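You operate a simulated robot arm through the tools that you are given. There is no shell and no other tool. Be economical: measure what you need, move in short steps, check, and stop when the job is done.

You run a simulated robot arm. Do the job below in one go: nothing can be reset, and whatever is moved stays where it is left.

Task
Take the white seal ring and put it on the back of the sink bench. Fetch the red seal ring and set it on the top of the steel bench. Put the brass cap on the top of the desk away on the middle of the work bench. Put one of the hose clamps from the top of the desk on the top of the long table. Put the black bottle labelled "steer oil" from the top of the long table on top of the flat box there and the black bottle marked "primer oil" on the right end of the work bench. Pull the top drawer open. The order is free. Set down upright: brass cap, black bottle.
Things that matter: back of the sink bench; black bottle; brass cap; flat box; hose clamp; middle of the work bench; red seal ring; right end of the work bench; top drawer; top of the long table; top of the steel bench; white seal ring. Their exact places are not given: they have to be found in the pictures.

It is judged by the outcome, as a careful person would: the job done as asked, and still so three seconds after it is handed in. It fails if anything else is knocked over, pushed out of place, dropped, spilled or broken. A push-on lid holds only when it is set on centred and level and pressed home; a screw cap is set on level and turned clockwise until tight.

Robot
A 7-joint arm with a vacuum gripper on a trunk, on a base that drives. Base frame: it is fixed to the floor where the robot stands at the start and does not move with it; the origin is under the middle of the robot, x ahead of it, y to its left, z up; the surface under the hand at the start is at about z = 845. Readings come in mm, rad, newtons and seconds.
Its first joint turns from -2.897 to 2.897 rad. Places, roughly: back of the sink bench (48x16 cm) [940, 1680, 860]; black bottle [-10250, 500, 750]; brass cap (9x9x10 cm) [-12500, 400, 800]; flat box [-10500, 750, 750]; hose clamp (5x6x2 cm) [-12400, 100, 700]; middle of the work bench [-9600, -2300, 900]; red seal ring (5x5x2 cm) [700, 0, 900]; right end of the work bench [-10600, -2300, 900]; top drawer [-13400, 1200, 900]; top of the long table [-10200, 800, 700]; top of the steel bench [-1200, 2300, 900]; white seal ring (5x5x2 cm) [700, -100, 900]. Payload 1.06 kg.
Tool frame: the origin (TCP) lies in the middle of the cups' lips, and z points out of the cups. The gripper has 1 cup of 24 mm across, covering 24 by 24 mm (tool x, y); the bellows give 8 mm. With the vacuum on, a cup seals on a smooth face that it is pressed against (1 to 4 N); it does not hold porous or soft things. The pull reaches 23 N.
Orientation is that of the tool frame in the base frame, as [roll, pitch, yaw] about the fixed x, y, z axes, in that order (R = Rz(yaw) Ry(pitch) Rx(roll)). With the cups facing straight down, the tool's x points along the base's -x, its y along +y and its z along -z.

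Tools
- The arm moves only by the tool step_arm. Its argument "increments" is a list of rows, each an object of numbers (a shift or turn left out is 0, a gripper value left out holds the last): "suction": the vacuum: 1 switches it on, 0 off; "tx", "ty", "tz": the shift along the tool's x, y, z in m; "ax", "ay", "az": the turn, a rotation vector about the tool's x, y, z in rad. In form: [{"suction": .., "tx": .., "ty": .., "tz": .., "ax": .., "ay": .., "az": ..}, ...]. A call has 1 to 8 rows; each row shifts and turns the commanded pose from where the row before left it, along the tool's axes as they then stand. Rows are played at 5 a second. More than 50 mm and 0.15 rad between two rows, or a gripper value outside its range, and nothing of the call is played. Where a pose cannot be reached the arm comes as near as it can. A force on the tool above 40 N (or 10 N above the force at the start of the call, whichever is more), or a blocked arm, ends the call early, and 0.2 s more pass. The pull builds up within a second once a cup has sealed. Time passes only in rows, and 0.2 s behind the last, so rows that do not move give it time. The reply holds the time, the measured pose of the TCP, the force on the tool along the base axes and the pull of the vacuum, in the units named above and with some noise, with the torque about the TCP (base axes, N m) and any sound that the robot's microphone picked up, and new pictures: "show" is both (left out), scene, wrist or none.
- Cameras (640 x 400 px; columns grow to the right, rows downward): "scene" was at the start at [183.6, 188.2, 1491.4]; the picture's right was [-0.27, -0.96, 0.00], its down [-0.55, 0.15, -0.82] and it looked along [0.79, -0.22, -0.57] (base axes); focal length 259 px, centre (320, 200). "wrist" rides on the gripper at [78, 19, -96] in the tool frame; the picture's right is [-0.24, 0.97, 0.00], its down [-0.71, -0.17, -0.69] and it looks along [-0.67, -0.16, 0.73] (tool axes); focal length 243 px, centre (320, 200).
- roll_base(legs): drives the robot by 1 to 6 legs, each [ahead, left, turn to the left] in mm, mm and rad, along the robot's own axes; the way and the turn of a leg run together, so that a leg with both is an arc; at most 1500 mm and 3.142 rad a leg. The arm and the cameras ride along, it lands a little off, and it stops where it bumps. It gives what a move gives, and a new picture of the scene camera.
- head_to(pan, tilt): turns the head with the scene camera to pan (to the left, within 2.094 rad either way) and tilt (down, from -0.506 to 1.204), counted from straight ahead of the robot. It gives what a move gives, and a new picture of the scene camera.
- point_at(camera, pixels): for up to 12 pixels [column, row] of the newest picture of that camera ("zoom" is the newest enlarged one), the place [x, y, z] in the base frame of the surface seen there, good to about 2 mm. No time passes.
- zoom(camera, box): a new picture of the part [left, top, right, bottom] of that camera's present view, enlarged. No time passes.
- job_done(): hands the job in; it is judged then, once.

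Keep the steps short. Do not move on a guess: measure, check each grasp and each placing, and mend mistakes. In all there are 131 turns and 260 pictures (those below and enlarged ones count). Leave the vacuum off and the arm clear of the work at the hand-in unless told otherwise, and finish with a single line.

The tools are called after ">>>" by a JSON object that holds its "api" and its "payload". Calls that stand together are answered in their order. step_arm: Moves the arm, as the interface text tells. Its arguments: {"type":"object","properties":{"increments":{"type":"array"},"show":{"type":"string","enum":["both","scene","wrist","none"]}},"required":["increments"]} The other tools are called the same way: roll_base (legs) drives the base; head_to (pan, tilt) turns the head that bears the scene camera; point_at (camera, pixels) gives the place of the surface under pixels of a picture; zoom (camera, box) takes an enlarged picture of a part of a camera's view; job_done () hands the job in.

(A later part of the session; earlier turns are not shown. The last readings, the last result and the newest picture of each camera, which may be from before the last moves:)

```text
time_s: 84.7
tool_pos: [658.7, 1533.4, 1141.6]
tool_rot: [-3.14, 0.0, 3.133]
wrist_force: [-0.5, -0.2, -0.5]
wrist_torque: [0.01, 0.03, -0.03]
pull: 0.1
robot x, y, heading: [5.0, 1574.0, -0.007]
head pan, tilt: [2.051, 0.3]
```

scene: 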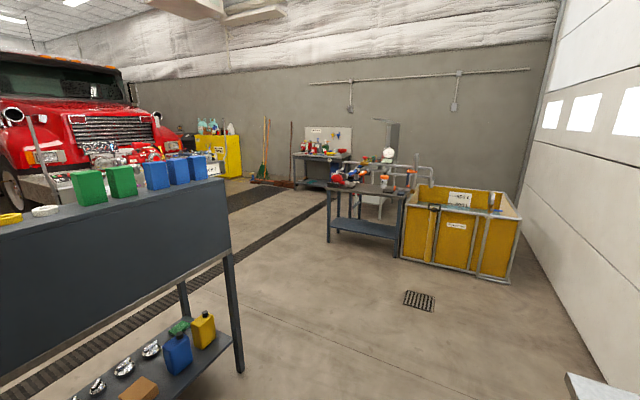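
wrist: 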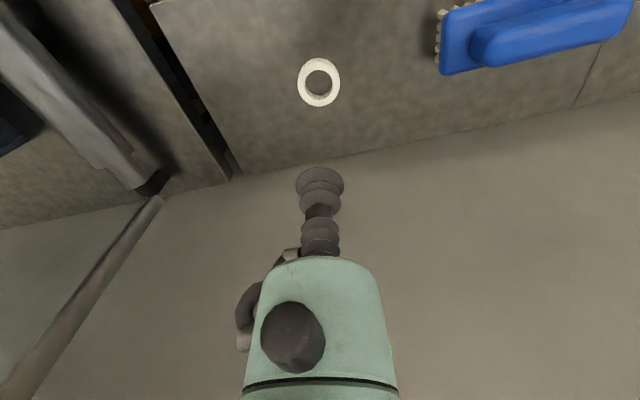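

The white ring is in place. Next I'll back away, turn to face the far part of the hall (-x) and look for the route.

>>> {"api": "roll_base", "payload": {"legs": [[-350, 0, 0], [0, -800, 0], [0, 0, 3.141], [1300, 0, 0]]}}

>>> {"api": "head_to", "payload": {"pan": 0.3, "tilt": 0.3}}

>>> {"api": "head_to", "payload": {"pan": -0.4, "tilt": 0.3}}

```text
time_s: 104.0
tool_pos: [-2214.6, 803.4, 1138.0]
tool_rot: [3.141, -0.001, 0.002]
wrist_force: [-0.4, 0.4, 0.2]
wrist_torque: [0.03, -0.02, 0.05]
pull: 0.0
robot x, y, heading: [-1563.0, 769.8, -3.146]
head pan, tilt: [2.051, 0.3]
```

scene: 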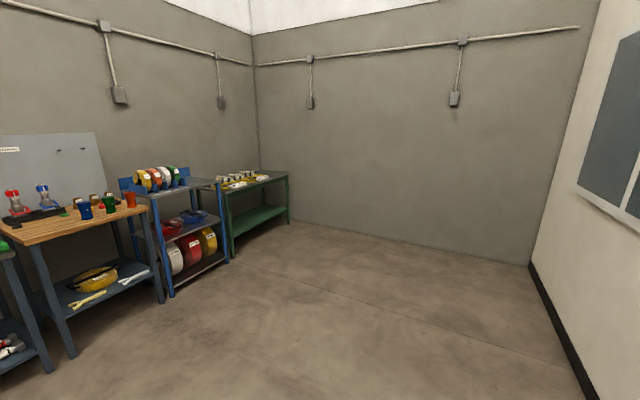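

```text
time_s: 105.7
tool_pos: [-2214.4, 804.2, 1139.0]
tool_rot: [3.141, 0.002, 0.001]
wrist_force: [0.6, 0.7, 0.3]
wrist_torque: [-0.01, 0.0, 0.01]
pull: 0.0
robot x, y, heading: [-1564.1, 767.3, -3.141]
head pan, tilt: [0.3, 0.3]
```

scene: 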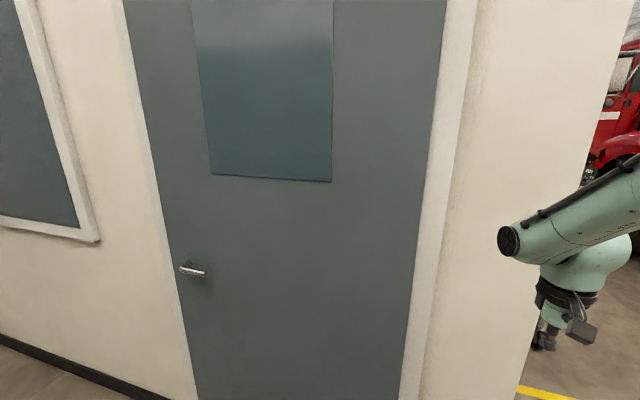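

```text
time_s: 106.8
tool_pos: [-2214.1, 803.7, 1139.8]
tool_rot: [3.141, 0.0, 0.002]
wrist_force: [-0.5, 0.0, 0.3]
wrist_torque: [0.01, 0.01, 0.02]
pull: 0.0
robot x, y, heading: [-1563.9, 769.4, -3.136]
head pan, tilt: [-0.4, 0.3]
```

scene: 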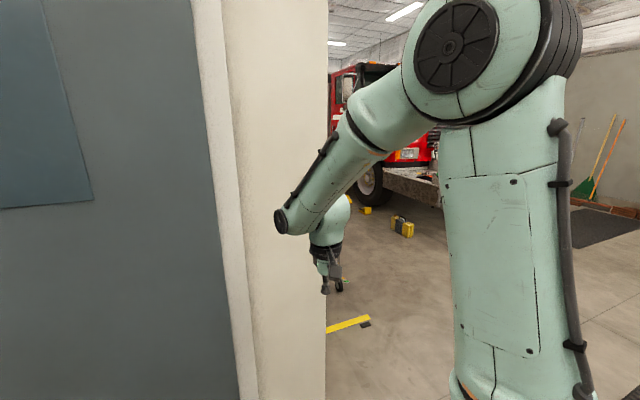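

I'm too close to the white wall. I'll go right 550 mm, ahead 500 mm, then right past the corner to view the passage.

>>> {"api": "roll_base", "payload": {"legs": [[0, -550, 0], [500, 0, 0], [0, -700, 0]]}}

>>> {"api": "head_to", "payload": {"pan": 0.15, "tilt": 0.3}}

```text
time_s: 116.0
tool_pos: [-2736.6, 2032.5, 1139.6]
tool_rot: [-3.141, 0.0, 0.025]
wrist_force: [-0.5, 0.5, 0.6]
wrist_torque: [0.0, 0.0, 0.0]
pull: 0.0
robot x, y, heading: [-2084.8, 2012.7, -3.118]
head pan, tilt: [-0.4, 0.3]
```

scene: 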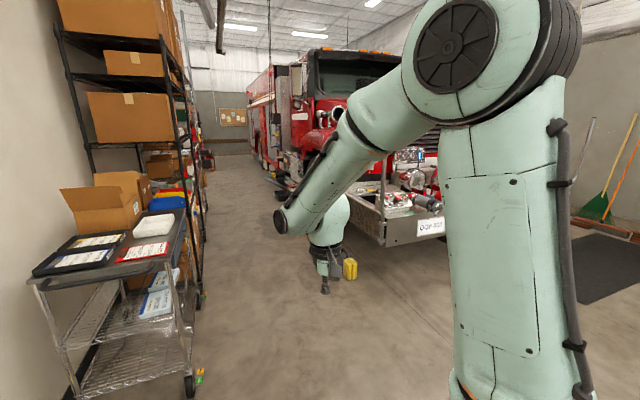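

```text
time_s: 117.0
tool_pos: [-2737.7, 2032.6, 1139.3]
tool_rot: [3.141, 0.0, 0.024]
wrist_force: [0.5, -0.3, -0.5]
wrist_torque: [-0.02, 0.0, 0.02]
pull: 0.0
robot x, y, heading: [-2087.8, 2013.1, -3.118]
head pan, tilt: [0.15, 0.3]
```

scene: 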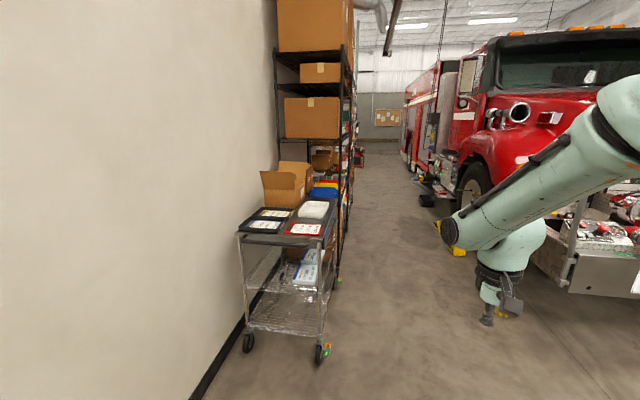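

There's a passage between the shelving and the truck. I'll measure its width.

>>> {"api": "point_at", "payload": {"camera": "scene", "pixels": [[318, 350], [325, 365], [338, 275], [348, 225], [352, 190], [425, 200], [445, 250], [462, 250], [405, 158], [430, 205], [375, 160], [375, 250]]}}

>>> {"api": "zoom", "payload": {"camera": "scene", "box": [300, 100, 500, 225]}}

```text
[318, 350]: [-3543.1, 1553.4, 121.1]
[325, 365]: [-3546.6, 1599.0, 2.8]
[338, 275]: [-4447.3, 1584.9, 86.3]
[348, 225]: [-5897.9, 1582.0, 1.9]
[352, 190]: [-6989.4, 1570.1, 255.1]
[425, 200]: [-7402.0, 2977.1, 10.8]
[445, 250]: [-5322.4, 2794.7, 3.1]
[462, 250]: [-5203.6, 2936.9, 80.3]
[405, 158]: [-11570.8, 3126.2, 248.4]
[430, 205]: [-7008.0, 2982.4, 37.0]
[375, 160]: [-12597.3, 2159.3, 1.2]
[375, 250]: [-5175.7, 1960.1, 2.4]
```

```text
3.20 times, centred on (400, 162) of scene
```

zoom: 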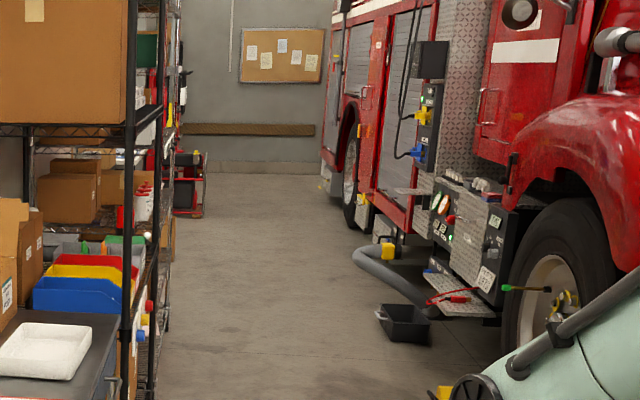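

The passage is clear from y≈1600 to 2750. I'll drive down its middle at y≈2150, in stages.

>>> {"api": "roll_base", "payload": {"legs": [[0, -140, -0.024], [1500, 0, 0], [1500, 0, 0]]}}

```text
time_s: 132.1
tool_pos: [-5687.9, 2067.0, 1139.9]
tool_rot: [-3.14, -0.001, 0.053]
wrist_force: [-0.8, 0.5, 0.5]
wrist_torque: [0.01, 0.01, -0.02]
pull: 0.0
robot x, y, heading: [-5040.4, 2062.7, -3.094]
head pan, tilt: [0.15, 0.3]
```

scene: 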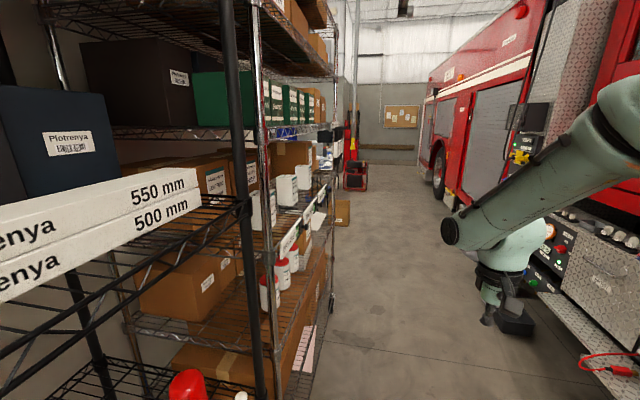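

The heading has drifted, so I'll correct it. First I measure where the shelving ends and where the red cart and the box on the floor stand.

>>> {"api": "point_at", "payload": {"camera": "scene", "pixels": [[332, 310], [333, 280], [342, 220], [355, 190], [365, 188], [370, 165], [440, 190], [515, 330], [350, 120]]}}

>>> {"api": "roll_base", "payload": {"legs": [[0, -80, -0.047], [1400, 0, -0.01]]}}

```text
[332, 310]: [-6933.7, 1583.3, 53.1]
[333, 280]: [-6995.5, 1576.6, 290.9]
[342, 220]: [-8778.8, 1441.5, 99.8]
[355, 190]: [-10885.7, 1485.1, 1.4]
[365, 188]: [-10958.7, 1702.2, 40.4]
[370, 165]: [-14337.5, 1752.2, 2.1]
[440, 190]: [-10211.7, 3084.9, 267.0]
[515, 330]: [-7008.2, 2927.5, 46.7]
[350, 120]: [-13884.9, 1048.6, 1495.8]
```

```text
time_s: 139.7
tool_pos: [-7080.1, 2170.1, 1139.6]
tool_rot: [3.142, 0.0, 0.005]
wrist_force: [0.2, -0.4, 0.0]
wrist_torque: [0.02, 0.01, 0.01]
pull: 0.0
robot x, y, heading: [-6435.2, 2134.9, -3.142]
head pan, tilt: [0.15, 0.3]
```

scene: 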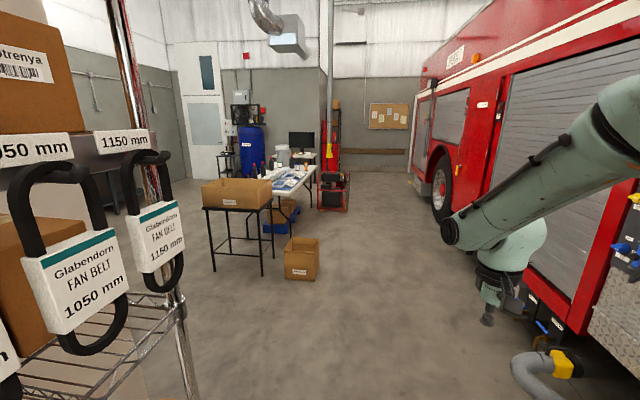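

Past the shelving there's another room ahead to the left. I'll move on 700 mm and look into it.

>>> {"api": "roll_base", "payload": {"legs": [[900, 0, 0]]}}

>>> {"api": "head_to", "payload": {"pan": 0.7, "tilt": 0.3}}

```text
time_s: 144.3
tool_pos: [-7957.9, 2160.5, 1140.4]
tool_rot: [3.141, 0.0, 0.01]
wrist_force: [0.3, -0.1, 0.2]
wrist_torque: [0.01, 0.0, 0.04]
pull: 0.0
robot x, y, heading: [-7309.0, 2131.0, -3.132]
head pan, tilt: [0.15, 0.3]
```

scene: 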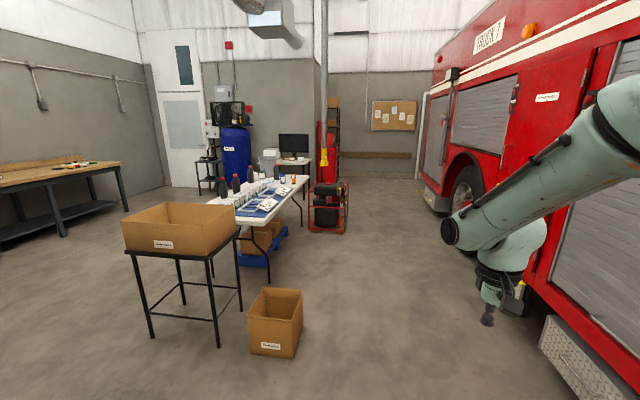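

```text
time_s: 145.3
tool_pos: [-7958.4, 2161.6, 1141.0]
tool_rot: [3.141, 0.0, 0.01]
wrist_force: [-0.3, 0.3, 0.4]
wrist_torque: [-0.01, 0.01, 0.0]
pull: 0.0
robot x, y, heading: [-7307.4, 2134.2, -3.136]
head pan, tilt: [0.7, 0.3]
```

scene: 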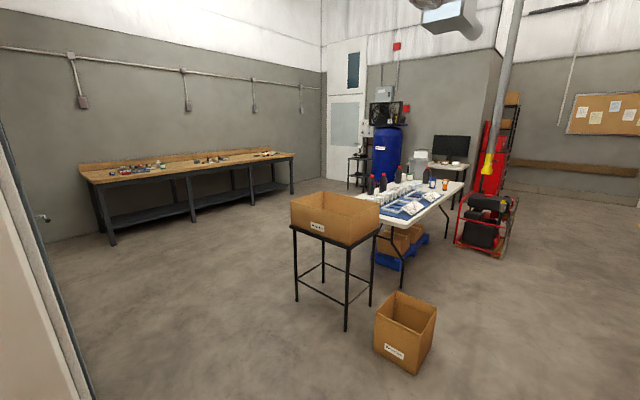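

I can see the long white table with the bottles, the work bench along the far wall, and a desk with a monitor. I'll measure them.

>>> {"api": "zoom", "payload": {"camera": "scene", "box": [280, 120, 520, 270]}}

>>> {"api": "point_at", "payload": {"camera": "scene", "pixels": [[295, 222], [346, 245], [380, 215], [404, 225], [462, 190], [413, 370], [435, 310], [345, 330], [110, 245], [292, 190], [90, 175], [290, 152]]}}

```text
2.67 times, centred on (400, 195) of scene
```

zoom: 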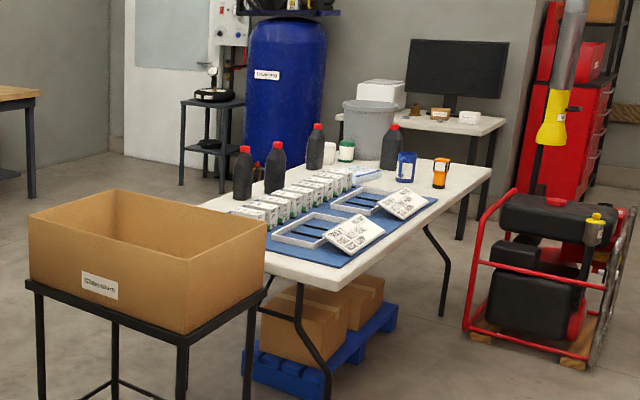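

```text
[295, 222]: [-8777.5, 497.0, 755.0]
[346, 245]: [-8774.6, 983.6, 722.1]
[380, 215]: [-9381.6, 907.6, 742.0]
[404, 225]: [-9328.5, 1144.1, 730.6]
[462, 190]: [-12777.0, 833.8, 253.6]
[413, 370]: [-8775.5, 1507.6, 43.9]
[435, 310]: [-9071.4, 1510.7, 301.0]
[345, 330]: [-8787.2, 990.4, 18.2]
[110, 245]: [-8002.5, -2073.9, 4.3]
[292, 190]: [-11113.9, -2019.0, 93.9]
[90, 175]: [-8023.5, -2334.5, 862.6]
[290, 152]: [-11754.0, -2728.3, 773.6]
```

I'll measure the white wall edge on the left so I can pass between it and the cardboard box stand.

>>> {"api": "point_at", "payload": {"camera": "scene", "pixels": [[80, 380], [40, 260], [10, 180], [150, 300], [295, 205], [380, 210]]}}

>>> {"api": "point_at", "payload": {"camera": "zoom", "pixels": [[242, 192], [274, 188], [315, 165], [392, 165], [360, 175], [378, 200], [360, 150], [200, 205], [480, 170], [440, 180], [340, 240], [440, 118]]}}

```text
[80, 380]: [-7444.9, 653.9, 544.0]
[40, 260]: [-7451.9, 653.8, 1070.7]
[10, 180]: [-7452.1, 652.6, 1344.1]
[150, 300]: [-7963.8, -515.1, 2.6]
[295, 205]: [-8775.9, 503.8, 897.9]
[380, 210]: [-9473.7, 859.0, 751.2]
```

```text
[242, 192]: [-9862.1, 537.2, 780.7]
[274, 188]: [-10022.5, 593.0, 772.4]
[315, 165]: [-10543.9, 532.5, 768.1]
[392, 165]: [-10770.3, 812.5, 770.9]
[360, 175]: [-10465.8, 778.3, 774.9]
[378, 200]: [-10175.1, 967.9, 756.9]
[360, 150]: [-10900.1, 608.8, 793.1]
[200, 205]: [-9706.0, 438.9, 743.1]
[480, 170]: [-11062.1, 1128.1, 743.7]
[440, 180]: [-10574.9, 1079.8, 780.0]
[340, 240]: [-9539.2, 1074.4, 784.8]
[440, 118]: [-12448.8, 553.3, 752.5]
```

The passage is from x=-8775 to -7450. I'll drive through its middle, then west along the near side of the long table.

>>> {"api": "roll_base", "payload": {"legs": [[770, 0, -0.006], [0, 1400, 0], [0, 1100, 0], [1300, 0, 0]]}}

>>> {"api": "head_to", "payload": {"pan": -0.5, "tilt": 0.4}}

```text
time_s: 167.4
tool_pos: [-10018.5, -342.8, 1140.2]
tool_rot: [-3.141, 0.0, 0.007]
wrist_force: [0.4, 0.9, -0.3]
wrist_torque: [0.0, -0.03, -0.03]
pull: 0.2
robot x, y, heading: [-9368.2, -373.5, -3.139]
head pan, tilt: [0.7, 0.3]
```

scene: 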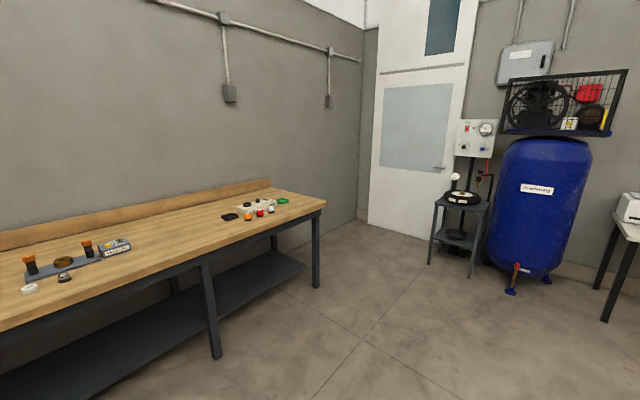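

```text
time_s: 168.8
tool_pos: [-10018.1, -343.4, 1139.2]
tool_rot: [-3.141, 0.001, 0.006]
wrist_force: [-0.8, -0.6, 0.1]
wrist_torque: [-0.02, -0.02, 0.01]
pull: 0.1
robot x, y, heading: [-9367.2, -376.3, -3.132]
head pan, tilt: [-0.499, 0.4]
```

scene: 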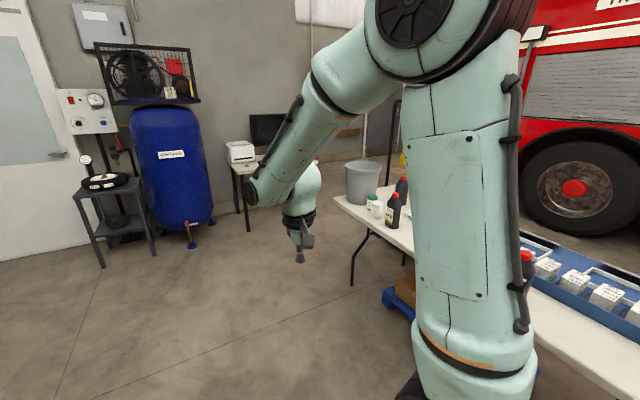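

I'll go ahead to x≈-10200 and turn right to face the long table.

>>> {"api": "roll_base", "payload": {"legs": [[850, 0, 0], [0, 0, -1.575]]}}

>>> {"api": "head_to", "payload": {"pan": 0.05, "tilt": 0.55}}

```text
time_s: 177.1
tool_pos: [-10229.8, 260.1, 1138.7]
tool_rot: [-3.141, 0.001, -1.518]
wrist_force: [-0.1, -0.1, 0.8]
wrist_torque: [-0.01, -0.02, 0.0]
pull: 0.1
robot x, y, heading: [-10227.1, -388.5, 1.618]
head pan, tilt: [-0.499, 0.4]
```

scene: 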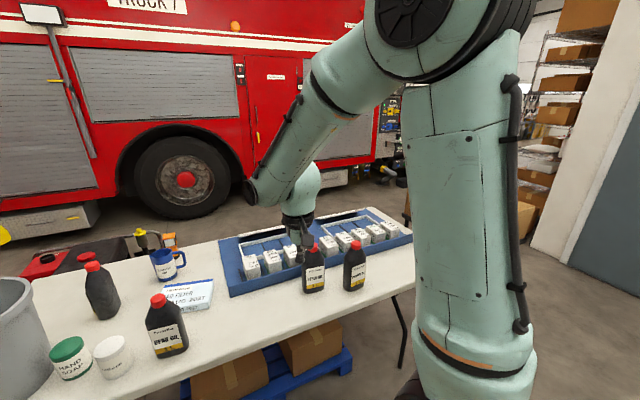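

```text
time_s: 178.1
tool_pos: [-10229.8, 260.3, 1138.0]
tool_rot: [3.141, 0.0, -1.518]
wrist_force: [-0.7, 0.1, 0.3]
wrist_torque: [-0.01, -0.04, 0.01]
pull: 0.0
robot x, y, heading: [-10229.4, -387.7, 1.623]
head pan, tilt: [0.051, 0.55]
```

scene: 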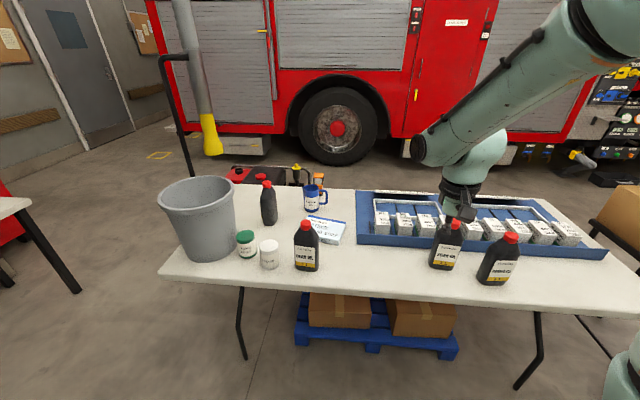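

>>> {"api": "zoom", "payload": {"camera": "scene", "box": [225, 170, 385, 270]}}

>>> {"api": "point_at", "payload": {"camera": "zoom", "pixels": [[325, 217], [326, 226], [170, 60], [375, 220], [430, 260], [470, 250], [490, 210], [380, 195], [330, 350], [360, 350], [330, 240], [290, 350]]}}

>>> {"api": "zoom", "payload": {"camera": "scene", "box": [415, 205, 535, 290]}}

>>> {"api": "point_at", "payload": {"camera": "zoom", "pixels": [[207, 95], [200, 70], [508, 175], [512, 155], [470, 330], [160, 320], [185, 170], [440, 300]]}}

```text
4.00 times, centred on (305, 220) of scene
```

zoom: 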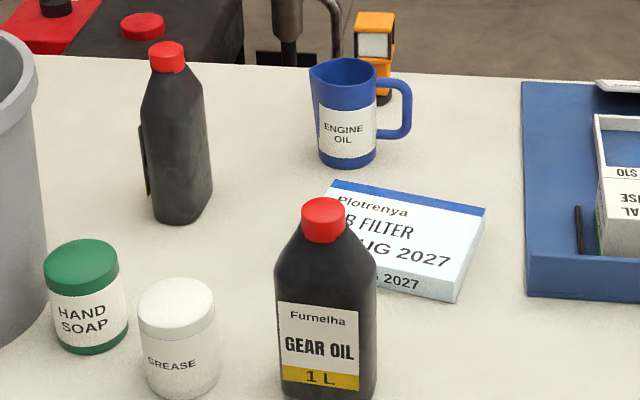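

```text
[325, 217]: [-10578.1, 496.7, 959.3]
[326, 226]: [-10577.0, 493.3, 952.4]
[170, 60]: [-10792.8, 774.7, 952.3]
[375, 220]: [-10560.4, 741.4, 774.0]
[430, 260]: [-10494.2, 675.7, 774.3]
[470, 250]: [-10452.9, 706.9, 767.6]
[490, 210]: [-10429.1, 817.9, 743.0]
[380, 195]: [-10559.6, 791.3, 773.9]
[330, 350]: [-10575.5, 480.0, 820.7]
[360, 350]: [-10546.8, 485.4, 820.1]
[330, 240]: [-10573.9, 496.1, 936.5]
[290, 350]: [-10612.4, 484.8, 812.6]
```

```text
4.71 times, centred on (475, 248) of scene
```

zoom: 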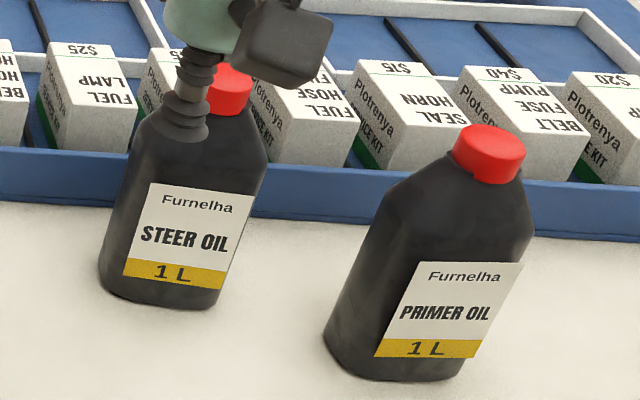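

```text
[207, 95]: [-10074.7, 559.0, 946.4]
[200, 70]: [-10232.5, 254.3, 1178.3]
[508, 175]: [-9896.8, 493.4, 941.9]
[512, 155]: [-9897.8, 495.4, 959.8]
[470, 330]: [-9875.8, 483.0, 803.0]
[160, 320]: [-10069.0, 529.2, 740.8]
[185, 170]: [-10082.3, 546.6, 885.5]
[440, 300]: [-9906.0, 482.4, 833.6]
```

I can read the labels. STEER OIL has its cap at about (-10075,560,960), PRIMER OIL is at (-9897,495), and the flat "B FILTER" box has its top at z≈774 around (-10495,745). I'll drive closer.

>>> {"api": "roll_base", "payload": {"legs": [[0, 30, -0.05], [270, 0, 0]]}}

>>> {"api": "step_arm", "payload": {"increments": [{"ty": 0.0}], "show": "wrist"}}

```text
time_s: 180.5
tool_pos: [-10220.5, 527.6, 1138.9]
tool_rot: [-3.141, 0.001, -1.576]
wrist_force: [0.9, 1.0, -0.2]
wrist_torque: [0.04, 0.0, -0.01]
pull: 0.2
robot x, y, heading: [-10260.1, -122.0, 1.566]
head pan, tilt: [0.051, 0.55]
```

scene: 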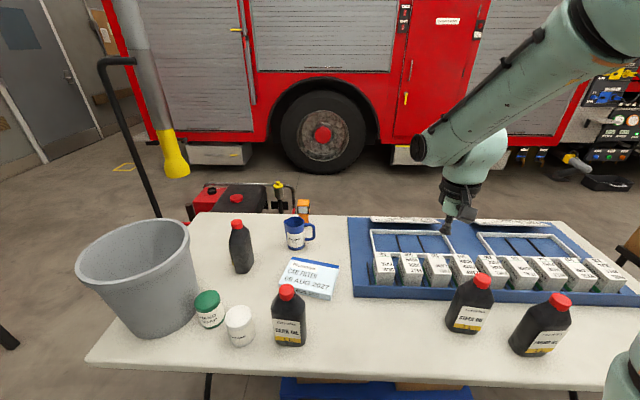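

```text
time_s: 180.9
tool_pos: [-10221.9, 526.7, 1139.8]
tool_rot: [-3.141, 0.0, -1.576]
wrist_force: [-0.4, 1.3, 0.0]
wrist_torque: [0.0, -0.01, 0.01]
pull: 0.1
robot x, y, heading: [-10260.3, -124.4, 1.565]
head pan, tilt: [0.051, 0.55]
```

wrist: 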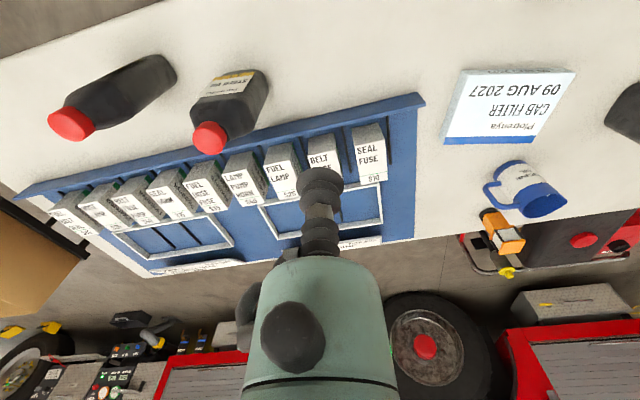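

I'll measure the steer oil cap and the box corners from the wrist view.

>>> {"api": "point_at", "payload": {"camera": "wrist", "pixels": [[208, 138], [196, 135], [222, 140], [209, 125], [208, 150], [466, 74], [572, 76], [447, 133], [542, 138], [508, 105], [70, 124]]}}

>>> {"api": "zoom", "payload": {"camera": "wrist", "box": [170, 60, 290, 160]}}

```text
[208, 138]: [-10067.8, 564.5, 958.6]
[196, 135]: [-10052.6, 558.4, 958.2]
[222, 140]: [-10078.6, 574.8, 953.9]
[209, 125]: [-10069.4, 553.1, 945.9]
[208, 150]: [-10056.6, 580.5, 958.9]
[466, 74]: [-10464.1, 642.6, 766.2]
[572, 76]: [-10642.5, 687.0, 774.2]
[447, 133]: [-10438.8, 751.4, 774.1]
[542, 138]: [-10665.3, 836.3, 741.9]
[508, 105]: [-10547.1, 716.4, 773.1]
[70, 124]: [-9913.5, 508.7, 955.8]
```

```text
4.00 times, centred on (230, 110) of wrist
```

zoom: 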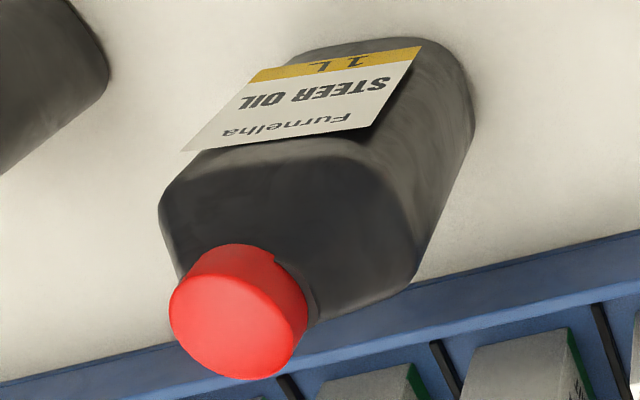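

The cap's centre is at about (-10067,567), top z≈959. I'll move above it to z≈985 and check.

>>> {"api": "step_arm", "payload": {"increments": [{"ty": -0.04}, {"ty": -0.04}, {"ty": -0.04}, {"ty": -0.035}, {"tx": -0.04}, {"tz": 0.05}, {"tz": 0.05}, {"tz": 0.04}]}}

>>> {"api": "zoom", "payload": {"camera": "wrist", "box": [220, 60, 420, 185]}}

```text
time_s: 182.7
tool_pos: [-10063.0, 565.1, 996.9]
tool_rot: [3.141, 0.002, -1.578]
wrist_force: [-0.5, -0.2, 0.7]
wrist_torque: [0.0, -0.02, 0.01]
pull: 0.1
robot x, y, heading: [-10262.1, -120.7, 1.565]
head pan, tilt: [0.051, 0.55]
```

scene: 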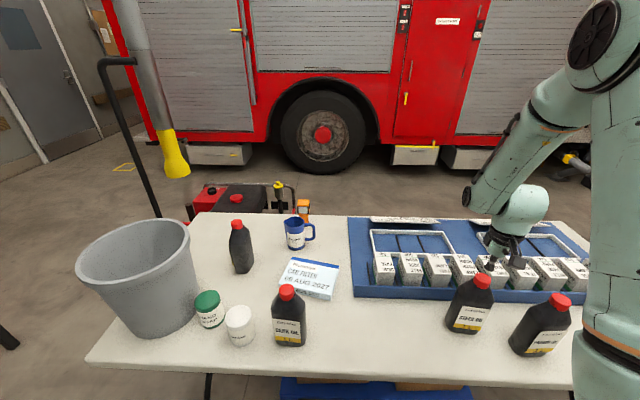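
wrist: 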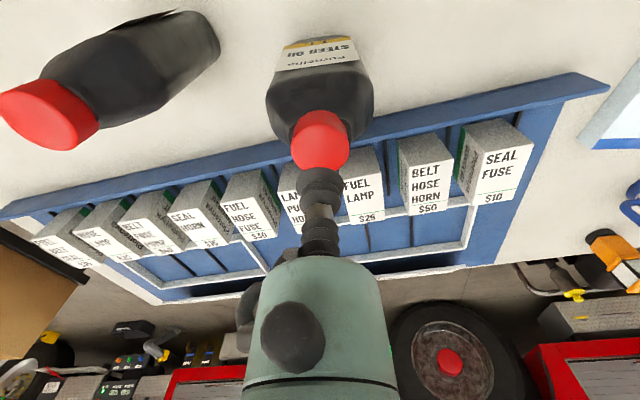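

```text
3.20 times, centred on (320, 122) of wrist
```

zoom: 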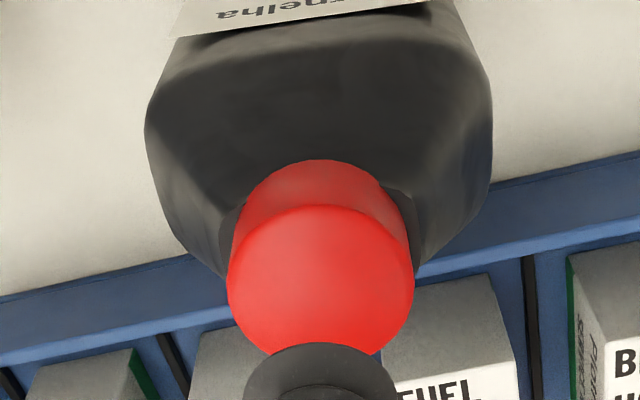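

>>> {"api": "point_at", "payload": {"camera": "zoom", "pixels": [[232, 285], [410, 285], [320, 210], [320, 335], [320, 275], [240, 230], [400, 230]]}}

```text
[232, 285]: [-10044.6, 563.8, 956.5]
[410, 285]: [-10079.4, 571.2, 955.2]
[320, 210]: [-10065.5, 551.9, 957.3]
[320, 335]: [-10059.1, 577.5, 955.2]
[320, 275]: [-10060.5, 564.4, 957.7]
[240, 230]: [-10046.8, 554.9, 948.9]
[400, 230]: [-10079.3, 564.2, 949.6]
```

The cap's centre is about (-10062,567) and the tool is over it. I'll press down with the vacuum on.

>>> {"api": "step_arm", "payload": {"increments": [{"suction": 1, "tz": 0.025, "tx": -0.002}, {"tz": 0.008}, {"tz": 0.004}, {"tz": 0.003}, {}, {}, {}], "show": "none"}}

```text
time_s: 184.3
tool_pos: [-10066.2, 568.1, 957.3]
tool_rot: [3.141, 0.0, -1.576]
wrist_force: [-1.2, -0.3, 0.5]
wrist_torque: [-0.08, 0.04, -0.01]
pull: 22.5
robot x, y, heading: [-10262.0, -124.1, 1.566]
head pan, tilt: [0.051, 0.55]
```

Sealed at 22.5 N. I'll lift slowly and check.

>>> {"api": "step_arm", "payload": {"increments": [{"tz": -0.004}, {"tz": -0.006}, {"tz": -0.01}, {"tz": -0.02}, {"tz": -0.03}, {"tz": -0.04}, {"tz": -0.03}, {}], "show": "scene"}}

```text
time_s: 186.1
tool_pos: [-10067.7, 567.5, 1097.1]
tool_rot: [3.14, 0.0, -1.578]
wrist_force: [0.3, 0.4, -9.0]
wrist_torque: [0.01, 0.02, 0.0]
pull: 22.9
robot x, y, heading: [-10263.7, -118.4, 1.563]
head pan, tilt: [0.051, 0.55]
```

scene: 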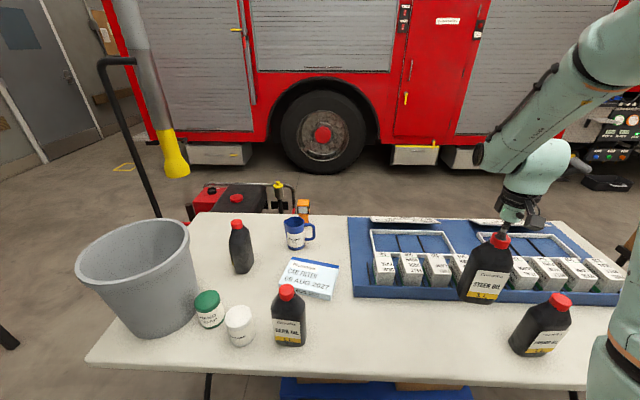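

The bottle is held; the force matches about 0.9 kg. I'll measure the flat box's corners precisely for centring.

>>> {"api": "zoom", "payload": {"camera": "scene", "box": [260, 240, 360, 302]}}

>>> {"api": "point_at", "payload": {"camera": "zoom", "pixels": [[205, 105], [505, 155], [475, 325], [135, 275], [320, 200], [210, 115], [495, 165], [465, 310], [200, 240]]}}

```text
6.40 times, centred on (310, 271) of scene
```

zoom: 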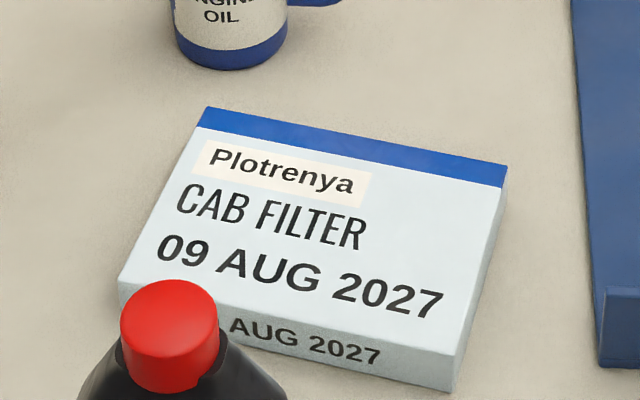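

```text
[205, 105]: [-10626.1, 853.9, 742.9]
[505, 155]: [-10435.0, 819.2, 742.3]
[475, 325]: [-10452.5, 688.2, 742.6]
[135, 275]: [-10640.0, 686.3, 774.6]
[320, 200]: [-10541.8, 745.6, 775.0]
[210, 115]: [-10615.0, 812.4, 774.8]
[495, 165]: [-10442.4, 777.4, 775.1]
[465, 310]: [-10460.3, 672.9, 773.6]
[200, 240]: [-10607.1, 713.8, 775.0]
```

The box's centre is about (-10540,734) with its top at 774.5. I'll carry the bottle there at a steady height, moving sideways first.

>>> {"api": "step_arm", "payload": {"increments": [{"ty": 0.03}, {"ty": 0.04}, {"ty": 0.04}, {"ty": 0.04}, {"ty": 0.04}, {"ty": 0.04}, {"ty": 0.04}, {"ty": 0.03}], "show": "none"}}

>>> {"api": "step_arm", "payload": {"increments": [{"ty": 0.03, "tx": -0.03}, {"ty": 0.03, "tx": -0.03}, {"ty": 0.03, "tx": -0.03}, {"ty": 0.03, "tx": -0.03}, {"ty": 0.03, "tx": -0.03}, {"ty": 0.02, "tx": -0.016}, {}]}}

```text
time_s: 187.9
tool_pos: [-10366.8, 569.6, 1102.4]
tool_rot: [-3.141, 0.0, -1.577]
wrist_force: [-0.8, 0.0, -9.2]
wrist_torque: [-0.06, 0.13, -0.02]
pull: 23.3
robot x, y, heading: [-10261.1, -120.0, 1.568]
head pan, tilt: [0.051, 0.55]
```

```text
time_s: 189.5
tool_pos: [-10535.3, 737.6, 1099.8]
tool_rot: [3.14, -0.001, -1.575]
wrist_force: [0.1, -1.0, -9.5]
wrist_torque: [-0.05, 0.0, -0.01]
pull: 22.9
robot x, y, heading: [-10263.0, -121.2, 1.56]
head pan, tilt: [0.051, 0.55]
```

scene: 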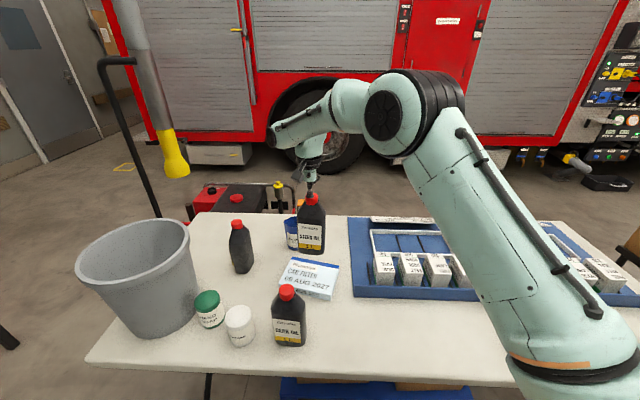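
wrist: 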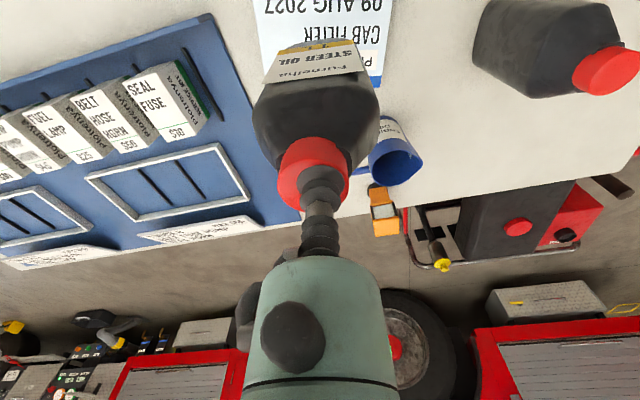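

I'm above the box. I'll lower 100 mm and then in fine steps.

>>> {"api": "step_arm", "payload": {"increments": [{"ty": 0.004, "tx": 0.003, "tz": 0.03}, {"tz": 0.035}, {"tz": 0.025}, {"tz": 0.008}, {}], "show": "scene"}}

>>> {"api": "zoom", "payload": {"camera": "scene", "box": [240, 180, 400, 310]}}

```text
time_s: 190.7
tool_pos: [-10538.1, 733.4, 999.9]
tool_rot: [3.142, 0.001, -1.575]
wrist_force: [-0.2, -0.1, -9.3]
wrist_torque: [-0.02, 0.03, 0.03]
pull: 22.7
robot x, y, heading: [-10264.0, -121.9, 1.567]
head pan, tilt: [0.051, 0.55]
```

scene: 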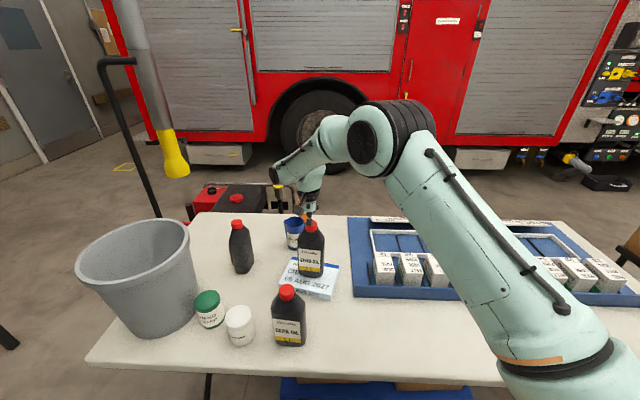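

```text
3.08 times, centred on (320, 245) of scene
```

zoom: 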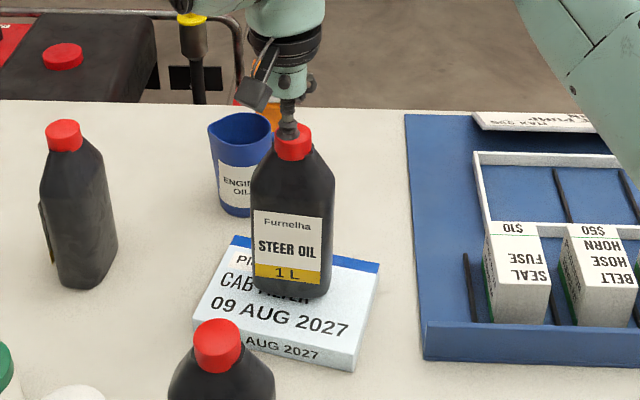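

It's centred well over the box, so I'll lower to contact.

>>> {"api": "step_arm", "payload": {"increments": [{"tz": 0.003}, {"tz": 0.002}, {"tz": 0.002}, {"tz": 0.001}, {"tz": 0.001}, {}], "show": "none"}}

```text
time_s: 192.1
tool_pos: [-10540.0, 734.0, 991.2]
tool_rot: [-3.141, 0.0, -1.576]
wrist_force: [-0.6, 0.3, -8.9]
wrist_torque: [-0.04, 0.01, -0.03]
pull: 23.3
robot x, y, heading: [-10260.1, -124.0, 1.561]
head pan, tilt: [0.051, 0.55]
```

>>> {"api": "step_arm", "payload": {"increments": [{"tz": 0.001}, {"tz": 0.001}, {"tz": 0.001}, {"tz": 0.001}, {}], "show": "none"}}

```text
time_s: 193.3
tool_pos: [-10539.6, 734.4, 989.1]
tool_rot: [-3.141, 0.002, -1.576]
wrist_force: [-4.9, -3.2, 13.1]
wrist_torque: [-0.02, -0.02, 0.04]
pull: 22.9
robot x, y, heading: [-10260.5, -118.6, 1.562]
head pan, tilt: [0.051, 0.55]
```

It's firmly down at 13 N. I'll ease back slightly, release and lift.

>>> {"api": "step_arm", "payload": {"increments": [{"tz": -0.001}, {"suction": 0}, {}, {}, {}, {"tz": -0.01}, {"tz": -0.04}, {"tz": -0.05}]}}

>>> {"api": "zoom", "payload": {"camera": "scene", "box": [240, 180, 400, 310]}}

```text
time_s: 195.1
tool_pos: [-10539.2, 733.3, 1086.1]
tool_rot: [-3.14, 0.0, -1.575]
wrist_force: [0.1, 0.4, -0.2]
wrist_torque: [0.01, -0.01, 0.01]
pull: 0.0
robot x, y, heading: [-10260.3, -119.6, 1.566]
head pan, tilt: [0.051, 0.55]
```

scene: 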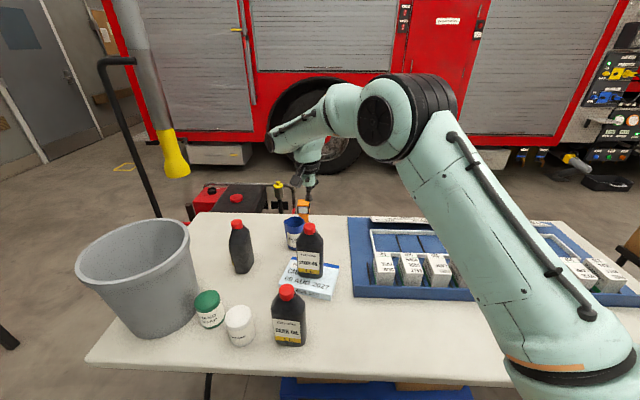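
wrist: 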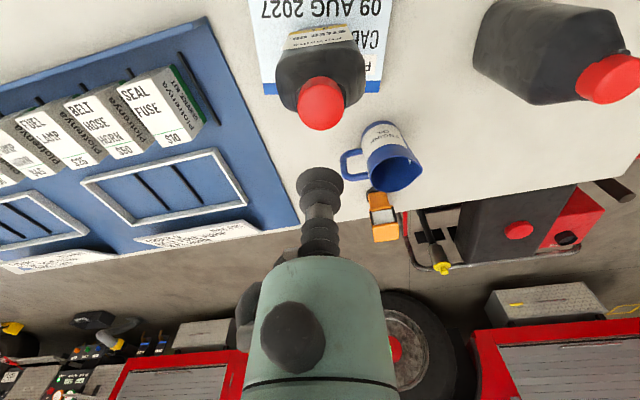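

```text
3.08 times, centred on (320, 245) of scene
```

zoom: 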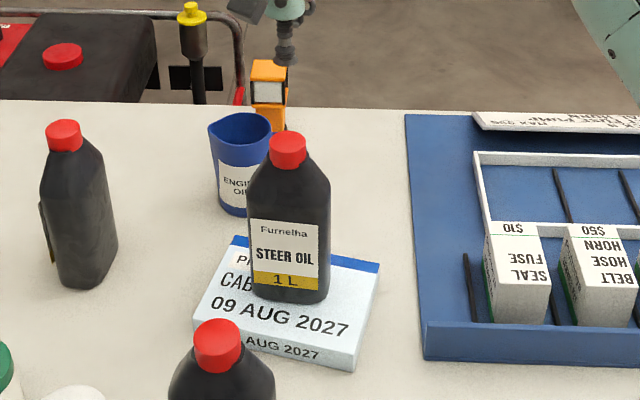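

Steer oil stands upright on the flat box. Next is PRIMER OIL at about (-9910,505); I'll move above it.

>>> {"api": "step_arm", "payload": {"increments": [{"ty": -0.045, "tx": 0.02}, {"ty": -0.045, "tx": 0.02}, {"ty": -0.045, "tx": 0.02}, {"ty": -0.045, "tx": 0.02}, {"ty": -0.045, "tx": 0.02}, {"ty": -0.045, "tx": 0.02}, {"ty": -0.045, "tx": 0.02}, {"ty": -0.045, "tx": 0.02}], "show": "none"}}

>>> {"api": "step_arm", "payload": {"increments": [{"ty": -0.045, "tx": 0.02}, {"ty": -0.045, "tx": 0.02}, {"ty": -0.045, "tx": 0.02}, {"ty": -0.045, "tx": 0.008}, {"ty": -0.045}, {"ty": -0.045}, {"tz": 0.045}, {"tz": 0.045}], "show": "wrist"}}

>>> {"api": "zoom", "payload": {"camera": "wrist", "box": [220, 60, 420, 185]}}

```text
time_s: 196.9
tool_pos: [-10178.7, 569.3, 1088.1]
tool_rot: [-3.14, -0.001, -1.576]
wrist_force: [-0.4, 0.1, 0.4]
wrist_torque: [0.0, -0.03, -0.02]
pull: 0.0
robot x, y, heading: [-10262.5, -118.9, 1.569]
head pan, tilt: [0.051, 0.55]
```

```text
time_s: 198.7
tool_pos: [-9911.3, 501.8, 997.3]
tool_rot: [-3.14, 0.002, -1.576]
wrist_force: [0.2, 1.1, -0.7]
wrist_torque: [0.02, 0.0, -0.03]
pull: 0.1
robot x, y, heading: [-10260.9, -120.5, 1.562]
head pan, tilt: [0.051, 0.55]
```

wrist: 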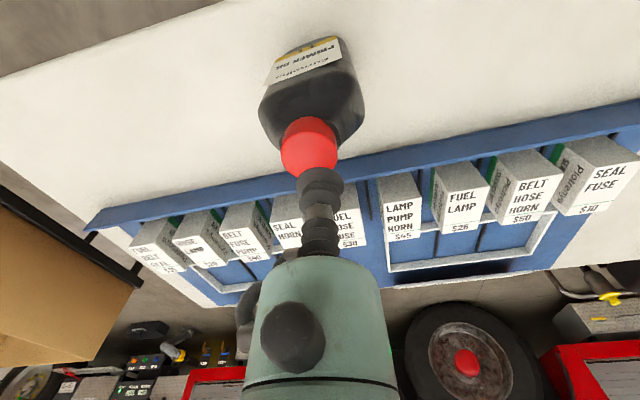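

```text
3.20 times, centred on (320, 122) of wrist
```

zoom: 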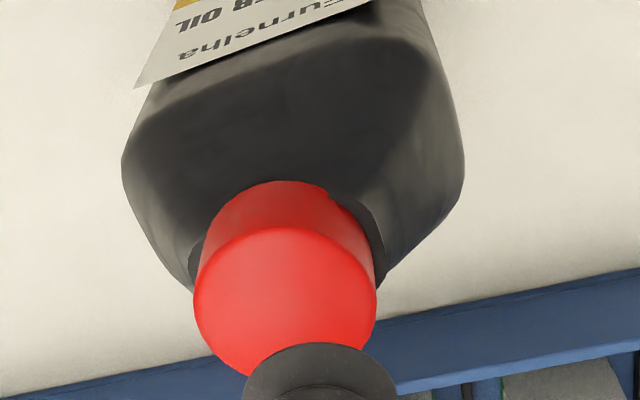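

>>> {"api": "point_at", "payload": {"camera": "zoom", "pixels": [[198, 300], [374, 300], [285, 232], [285, 300], [255, 365], [320, 340]]}}

```text
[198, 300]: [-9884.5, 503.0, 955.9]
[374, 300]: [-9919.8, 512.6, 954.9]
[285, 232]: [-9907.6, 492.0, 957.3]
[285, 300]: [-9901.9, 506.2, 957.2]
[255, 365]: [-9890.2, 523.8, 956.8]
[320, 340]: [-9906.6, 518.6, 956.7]
```

The cap's centre is about (-9902,508). I'll correct by 9 mm and 6 mm, then press down with the vacuum on.

>>> {"api": "step_arm", "payload": {"increments": [{"suction": 1, "tz": 0.02, "tx": -0.006, "ty": -0.008}, {"tz": 0.012}, {"tz": 0.004}, {"tz": 0.003}, {"tz": 0.001}, {}, {}], "show": "none"}}

>>> {"api": "step_arm", "payload": {"increments": [{"tz": -0.003}, {"tz": -0.005}, {"tz": -0.01}, {"tz": -0.02}, {"tz": -0.03}, {"tz": -0.04}, {"tz": -0.04}], "show": "scene"}}

```text
time_s: 200.3
tool_pos: [-9902.6, 509.3, 958.8]
tool_rot: [-3.141, 0.001, -1.579]
wrist_force: [-0.6, 0.8, -0.4]
wrist_torque: [0.01, 0.02, -0.02]
pull: 23.1
robot x, y, heading: [-10264.0, -122.9, 1.564]
head pan, tilt: [0.051, 0.55]
```

```text
time_s: 201.9
tool_pos: [-9903.7, 511.7, 1105.5]
tool_rot: [3.14, -0.002, -1.576]
wrist_force: [0.2, 0.1, -10.5]
wrist_torque: [-0.07, 0.03, 0.0]
pull: 23.5
robot x, y, heading: [-10261.3, -122.0, 1.565]
head pan, tilt: [0.051, 0.55]
```

scene: 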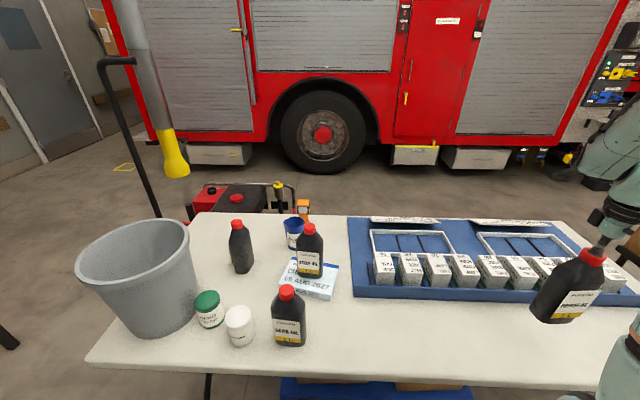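

Primer oil is held. I'll raise it and bring it in front of the robot for driving.

>>> {"api": "step_arm", "payload": {"increments": [{"tz": -0.04}, {"tz": -0.04}, {"tz": -0.04}, {"tx": 0.02, "ty": 0.03}, {"ty": 0.04}, {"ty": 0.04}, {"ty": 0.04}, {"ty": 0.04}], "show": "none"}}

>>> {"api": "step_arm", "payload": {"increments": [{"ty": 0.04}, {"ty": 0.04}, {"ty": 0.04}, {"ty": 0.03}, {}], "show": "scene"}}

```text
time_s: 203.7
tool_pos: [-10092.2, 488.6, 1226.4]
tool_rot: [-3.141, -0.001, -1.577]
wrist_force: [-0.2, 0.5, -9.8]
wrist_torque: [0.0, 0.13, 0.01]
pull: 22.7
robot x, y, heading: [-10263.2, -123.2, 1.563]
head pan, tilt: [0.051, 0.55]
```

```text
time_s: 204.9
tool_pos: [-10242.6, 490.6, 1226.9]
tool_rot: [3.141, -0.001, -1.577]
wrist_force: [0.0, -1.2, -9.4]
wrist_torque: [-0.03, 0.02, 0.03]
pull: 22.5
robot x, y, heading: [-10255.3, -121.5, 1.566]
head pan, tilt: [0.051, 0.55]
```

scene: 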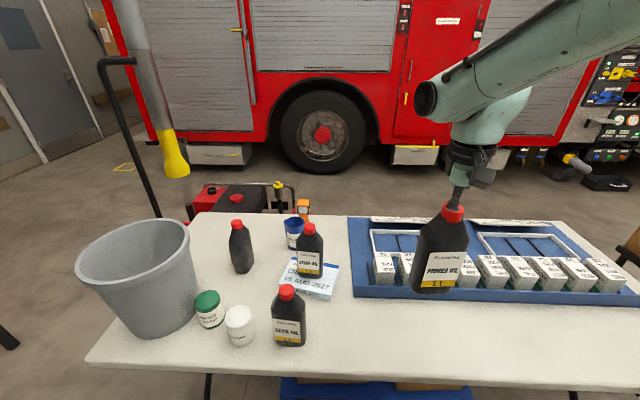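

I'll back off 700 mm and turn around to face the work bench.

>>> {"api": "roll_base", "payload": {"legs": [[-700, 0, 0], [0, 0, 3.14]]}}

>>> {"api": "head_to", "payload": {"pan": -0.15, "tilt": 0.45}}

```text
time_s: 216.0
tool_pos: [-10284.4, -1428.3, 1225.9]
tool_rot: [-3.141, 0.0, 1.564]
wrist_force: [-0.1, -1.2, -9.1]
wrist_torque: [0.02, -0.04, 0.01]
pull: 22.5
robot x, y, heading: [-10266.0, -813.0, -1.579]
head pan, tilt: [0.051, 0.55]
```

scene: 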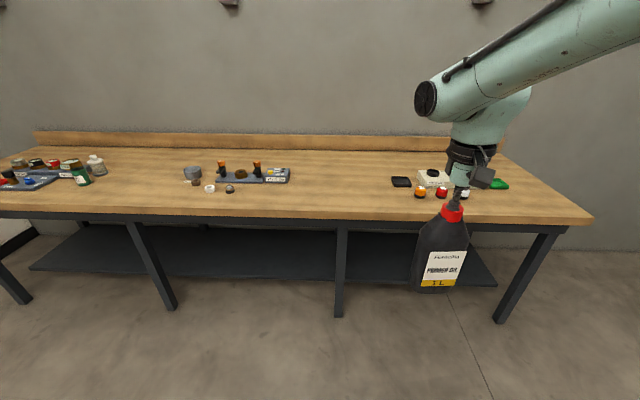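

```text
time_s: 216.8
tool_pos: [-10284.9, -1427.6, 1225.1]
tool_rot: [-3.141, -0.004, 1.566]
wrist_force: [-0.5, -0.1, -8.0]
wrist_torque: [0.06, -0.06, 0.01]
pull: 23.1
robot x, y, heading: [-10266.9, -820.1, -1.575]
head pan, tilt: [-0.15, 0.45]
```

scene: 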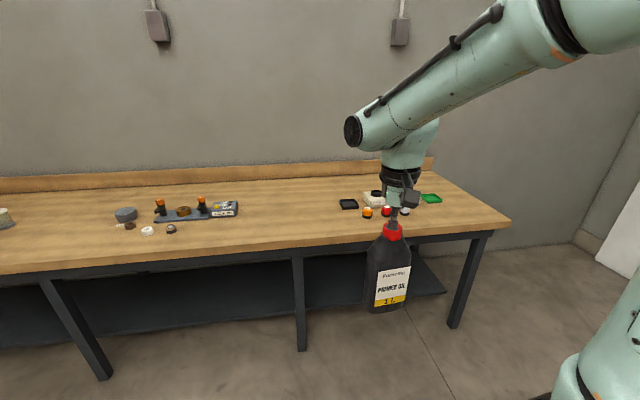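

I'll zoom in on the right end of the bench and measure free places there.

>>> {"api": "zoom", "payload": {"camera": "scene", "box": [310, 160, 530, 260]}}

>>> {"api": "point_at", "payload": {"camera": "scene", "pixels": [[505, 222], [455, 213], [432, 198], [430, 215], [368, 212], [385, 212], [348, 204], [375, 200], [430, 175], [405, 211], [340, 225], [450, 195]]}}

```text
2.91 times, centred on (420, 210) of scene
```

zoom: 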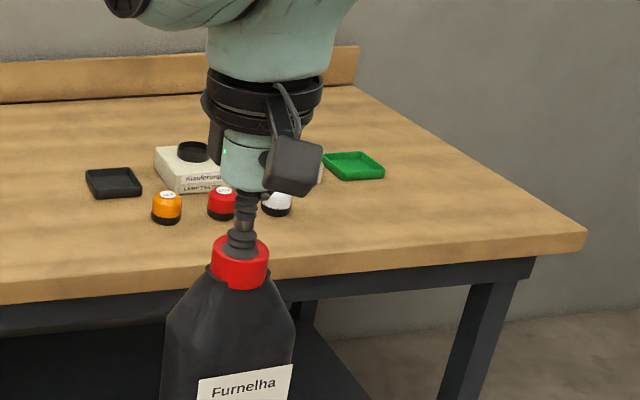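

```text
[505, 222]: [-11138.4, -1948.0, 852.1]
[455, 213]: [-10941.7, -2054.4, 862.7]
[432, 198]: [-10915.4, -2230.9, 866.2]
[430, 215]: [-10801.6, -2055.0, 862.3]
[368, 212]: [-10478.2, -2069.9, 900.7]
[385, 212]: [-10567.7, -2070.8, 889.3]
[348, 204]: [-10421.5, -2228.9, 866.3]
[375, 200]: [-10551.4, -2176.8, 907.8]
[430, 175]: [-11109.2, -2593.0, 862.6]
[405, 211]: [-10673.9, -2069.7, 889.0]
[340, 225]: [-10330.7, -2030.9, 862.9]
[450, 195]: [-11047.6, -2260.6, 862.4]
```

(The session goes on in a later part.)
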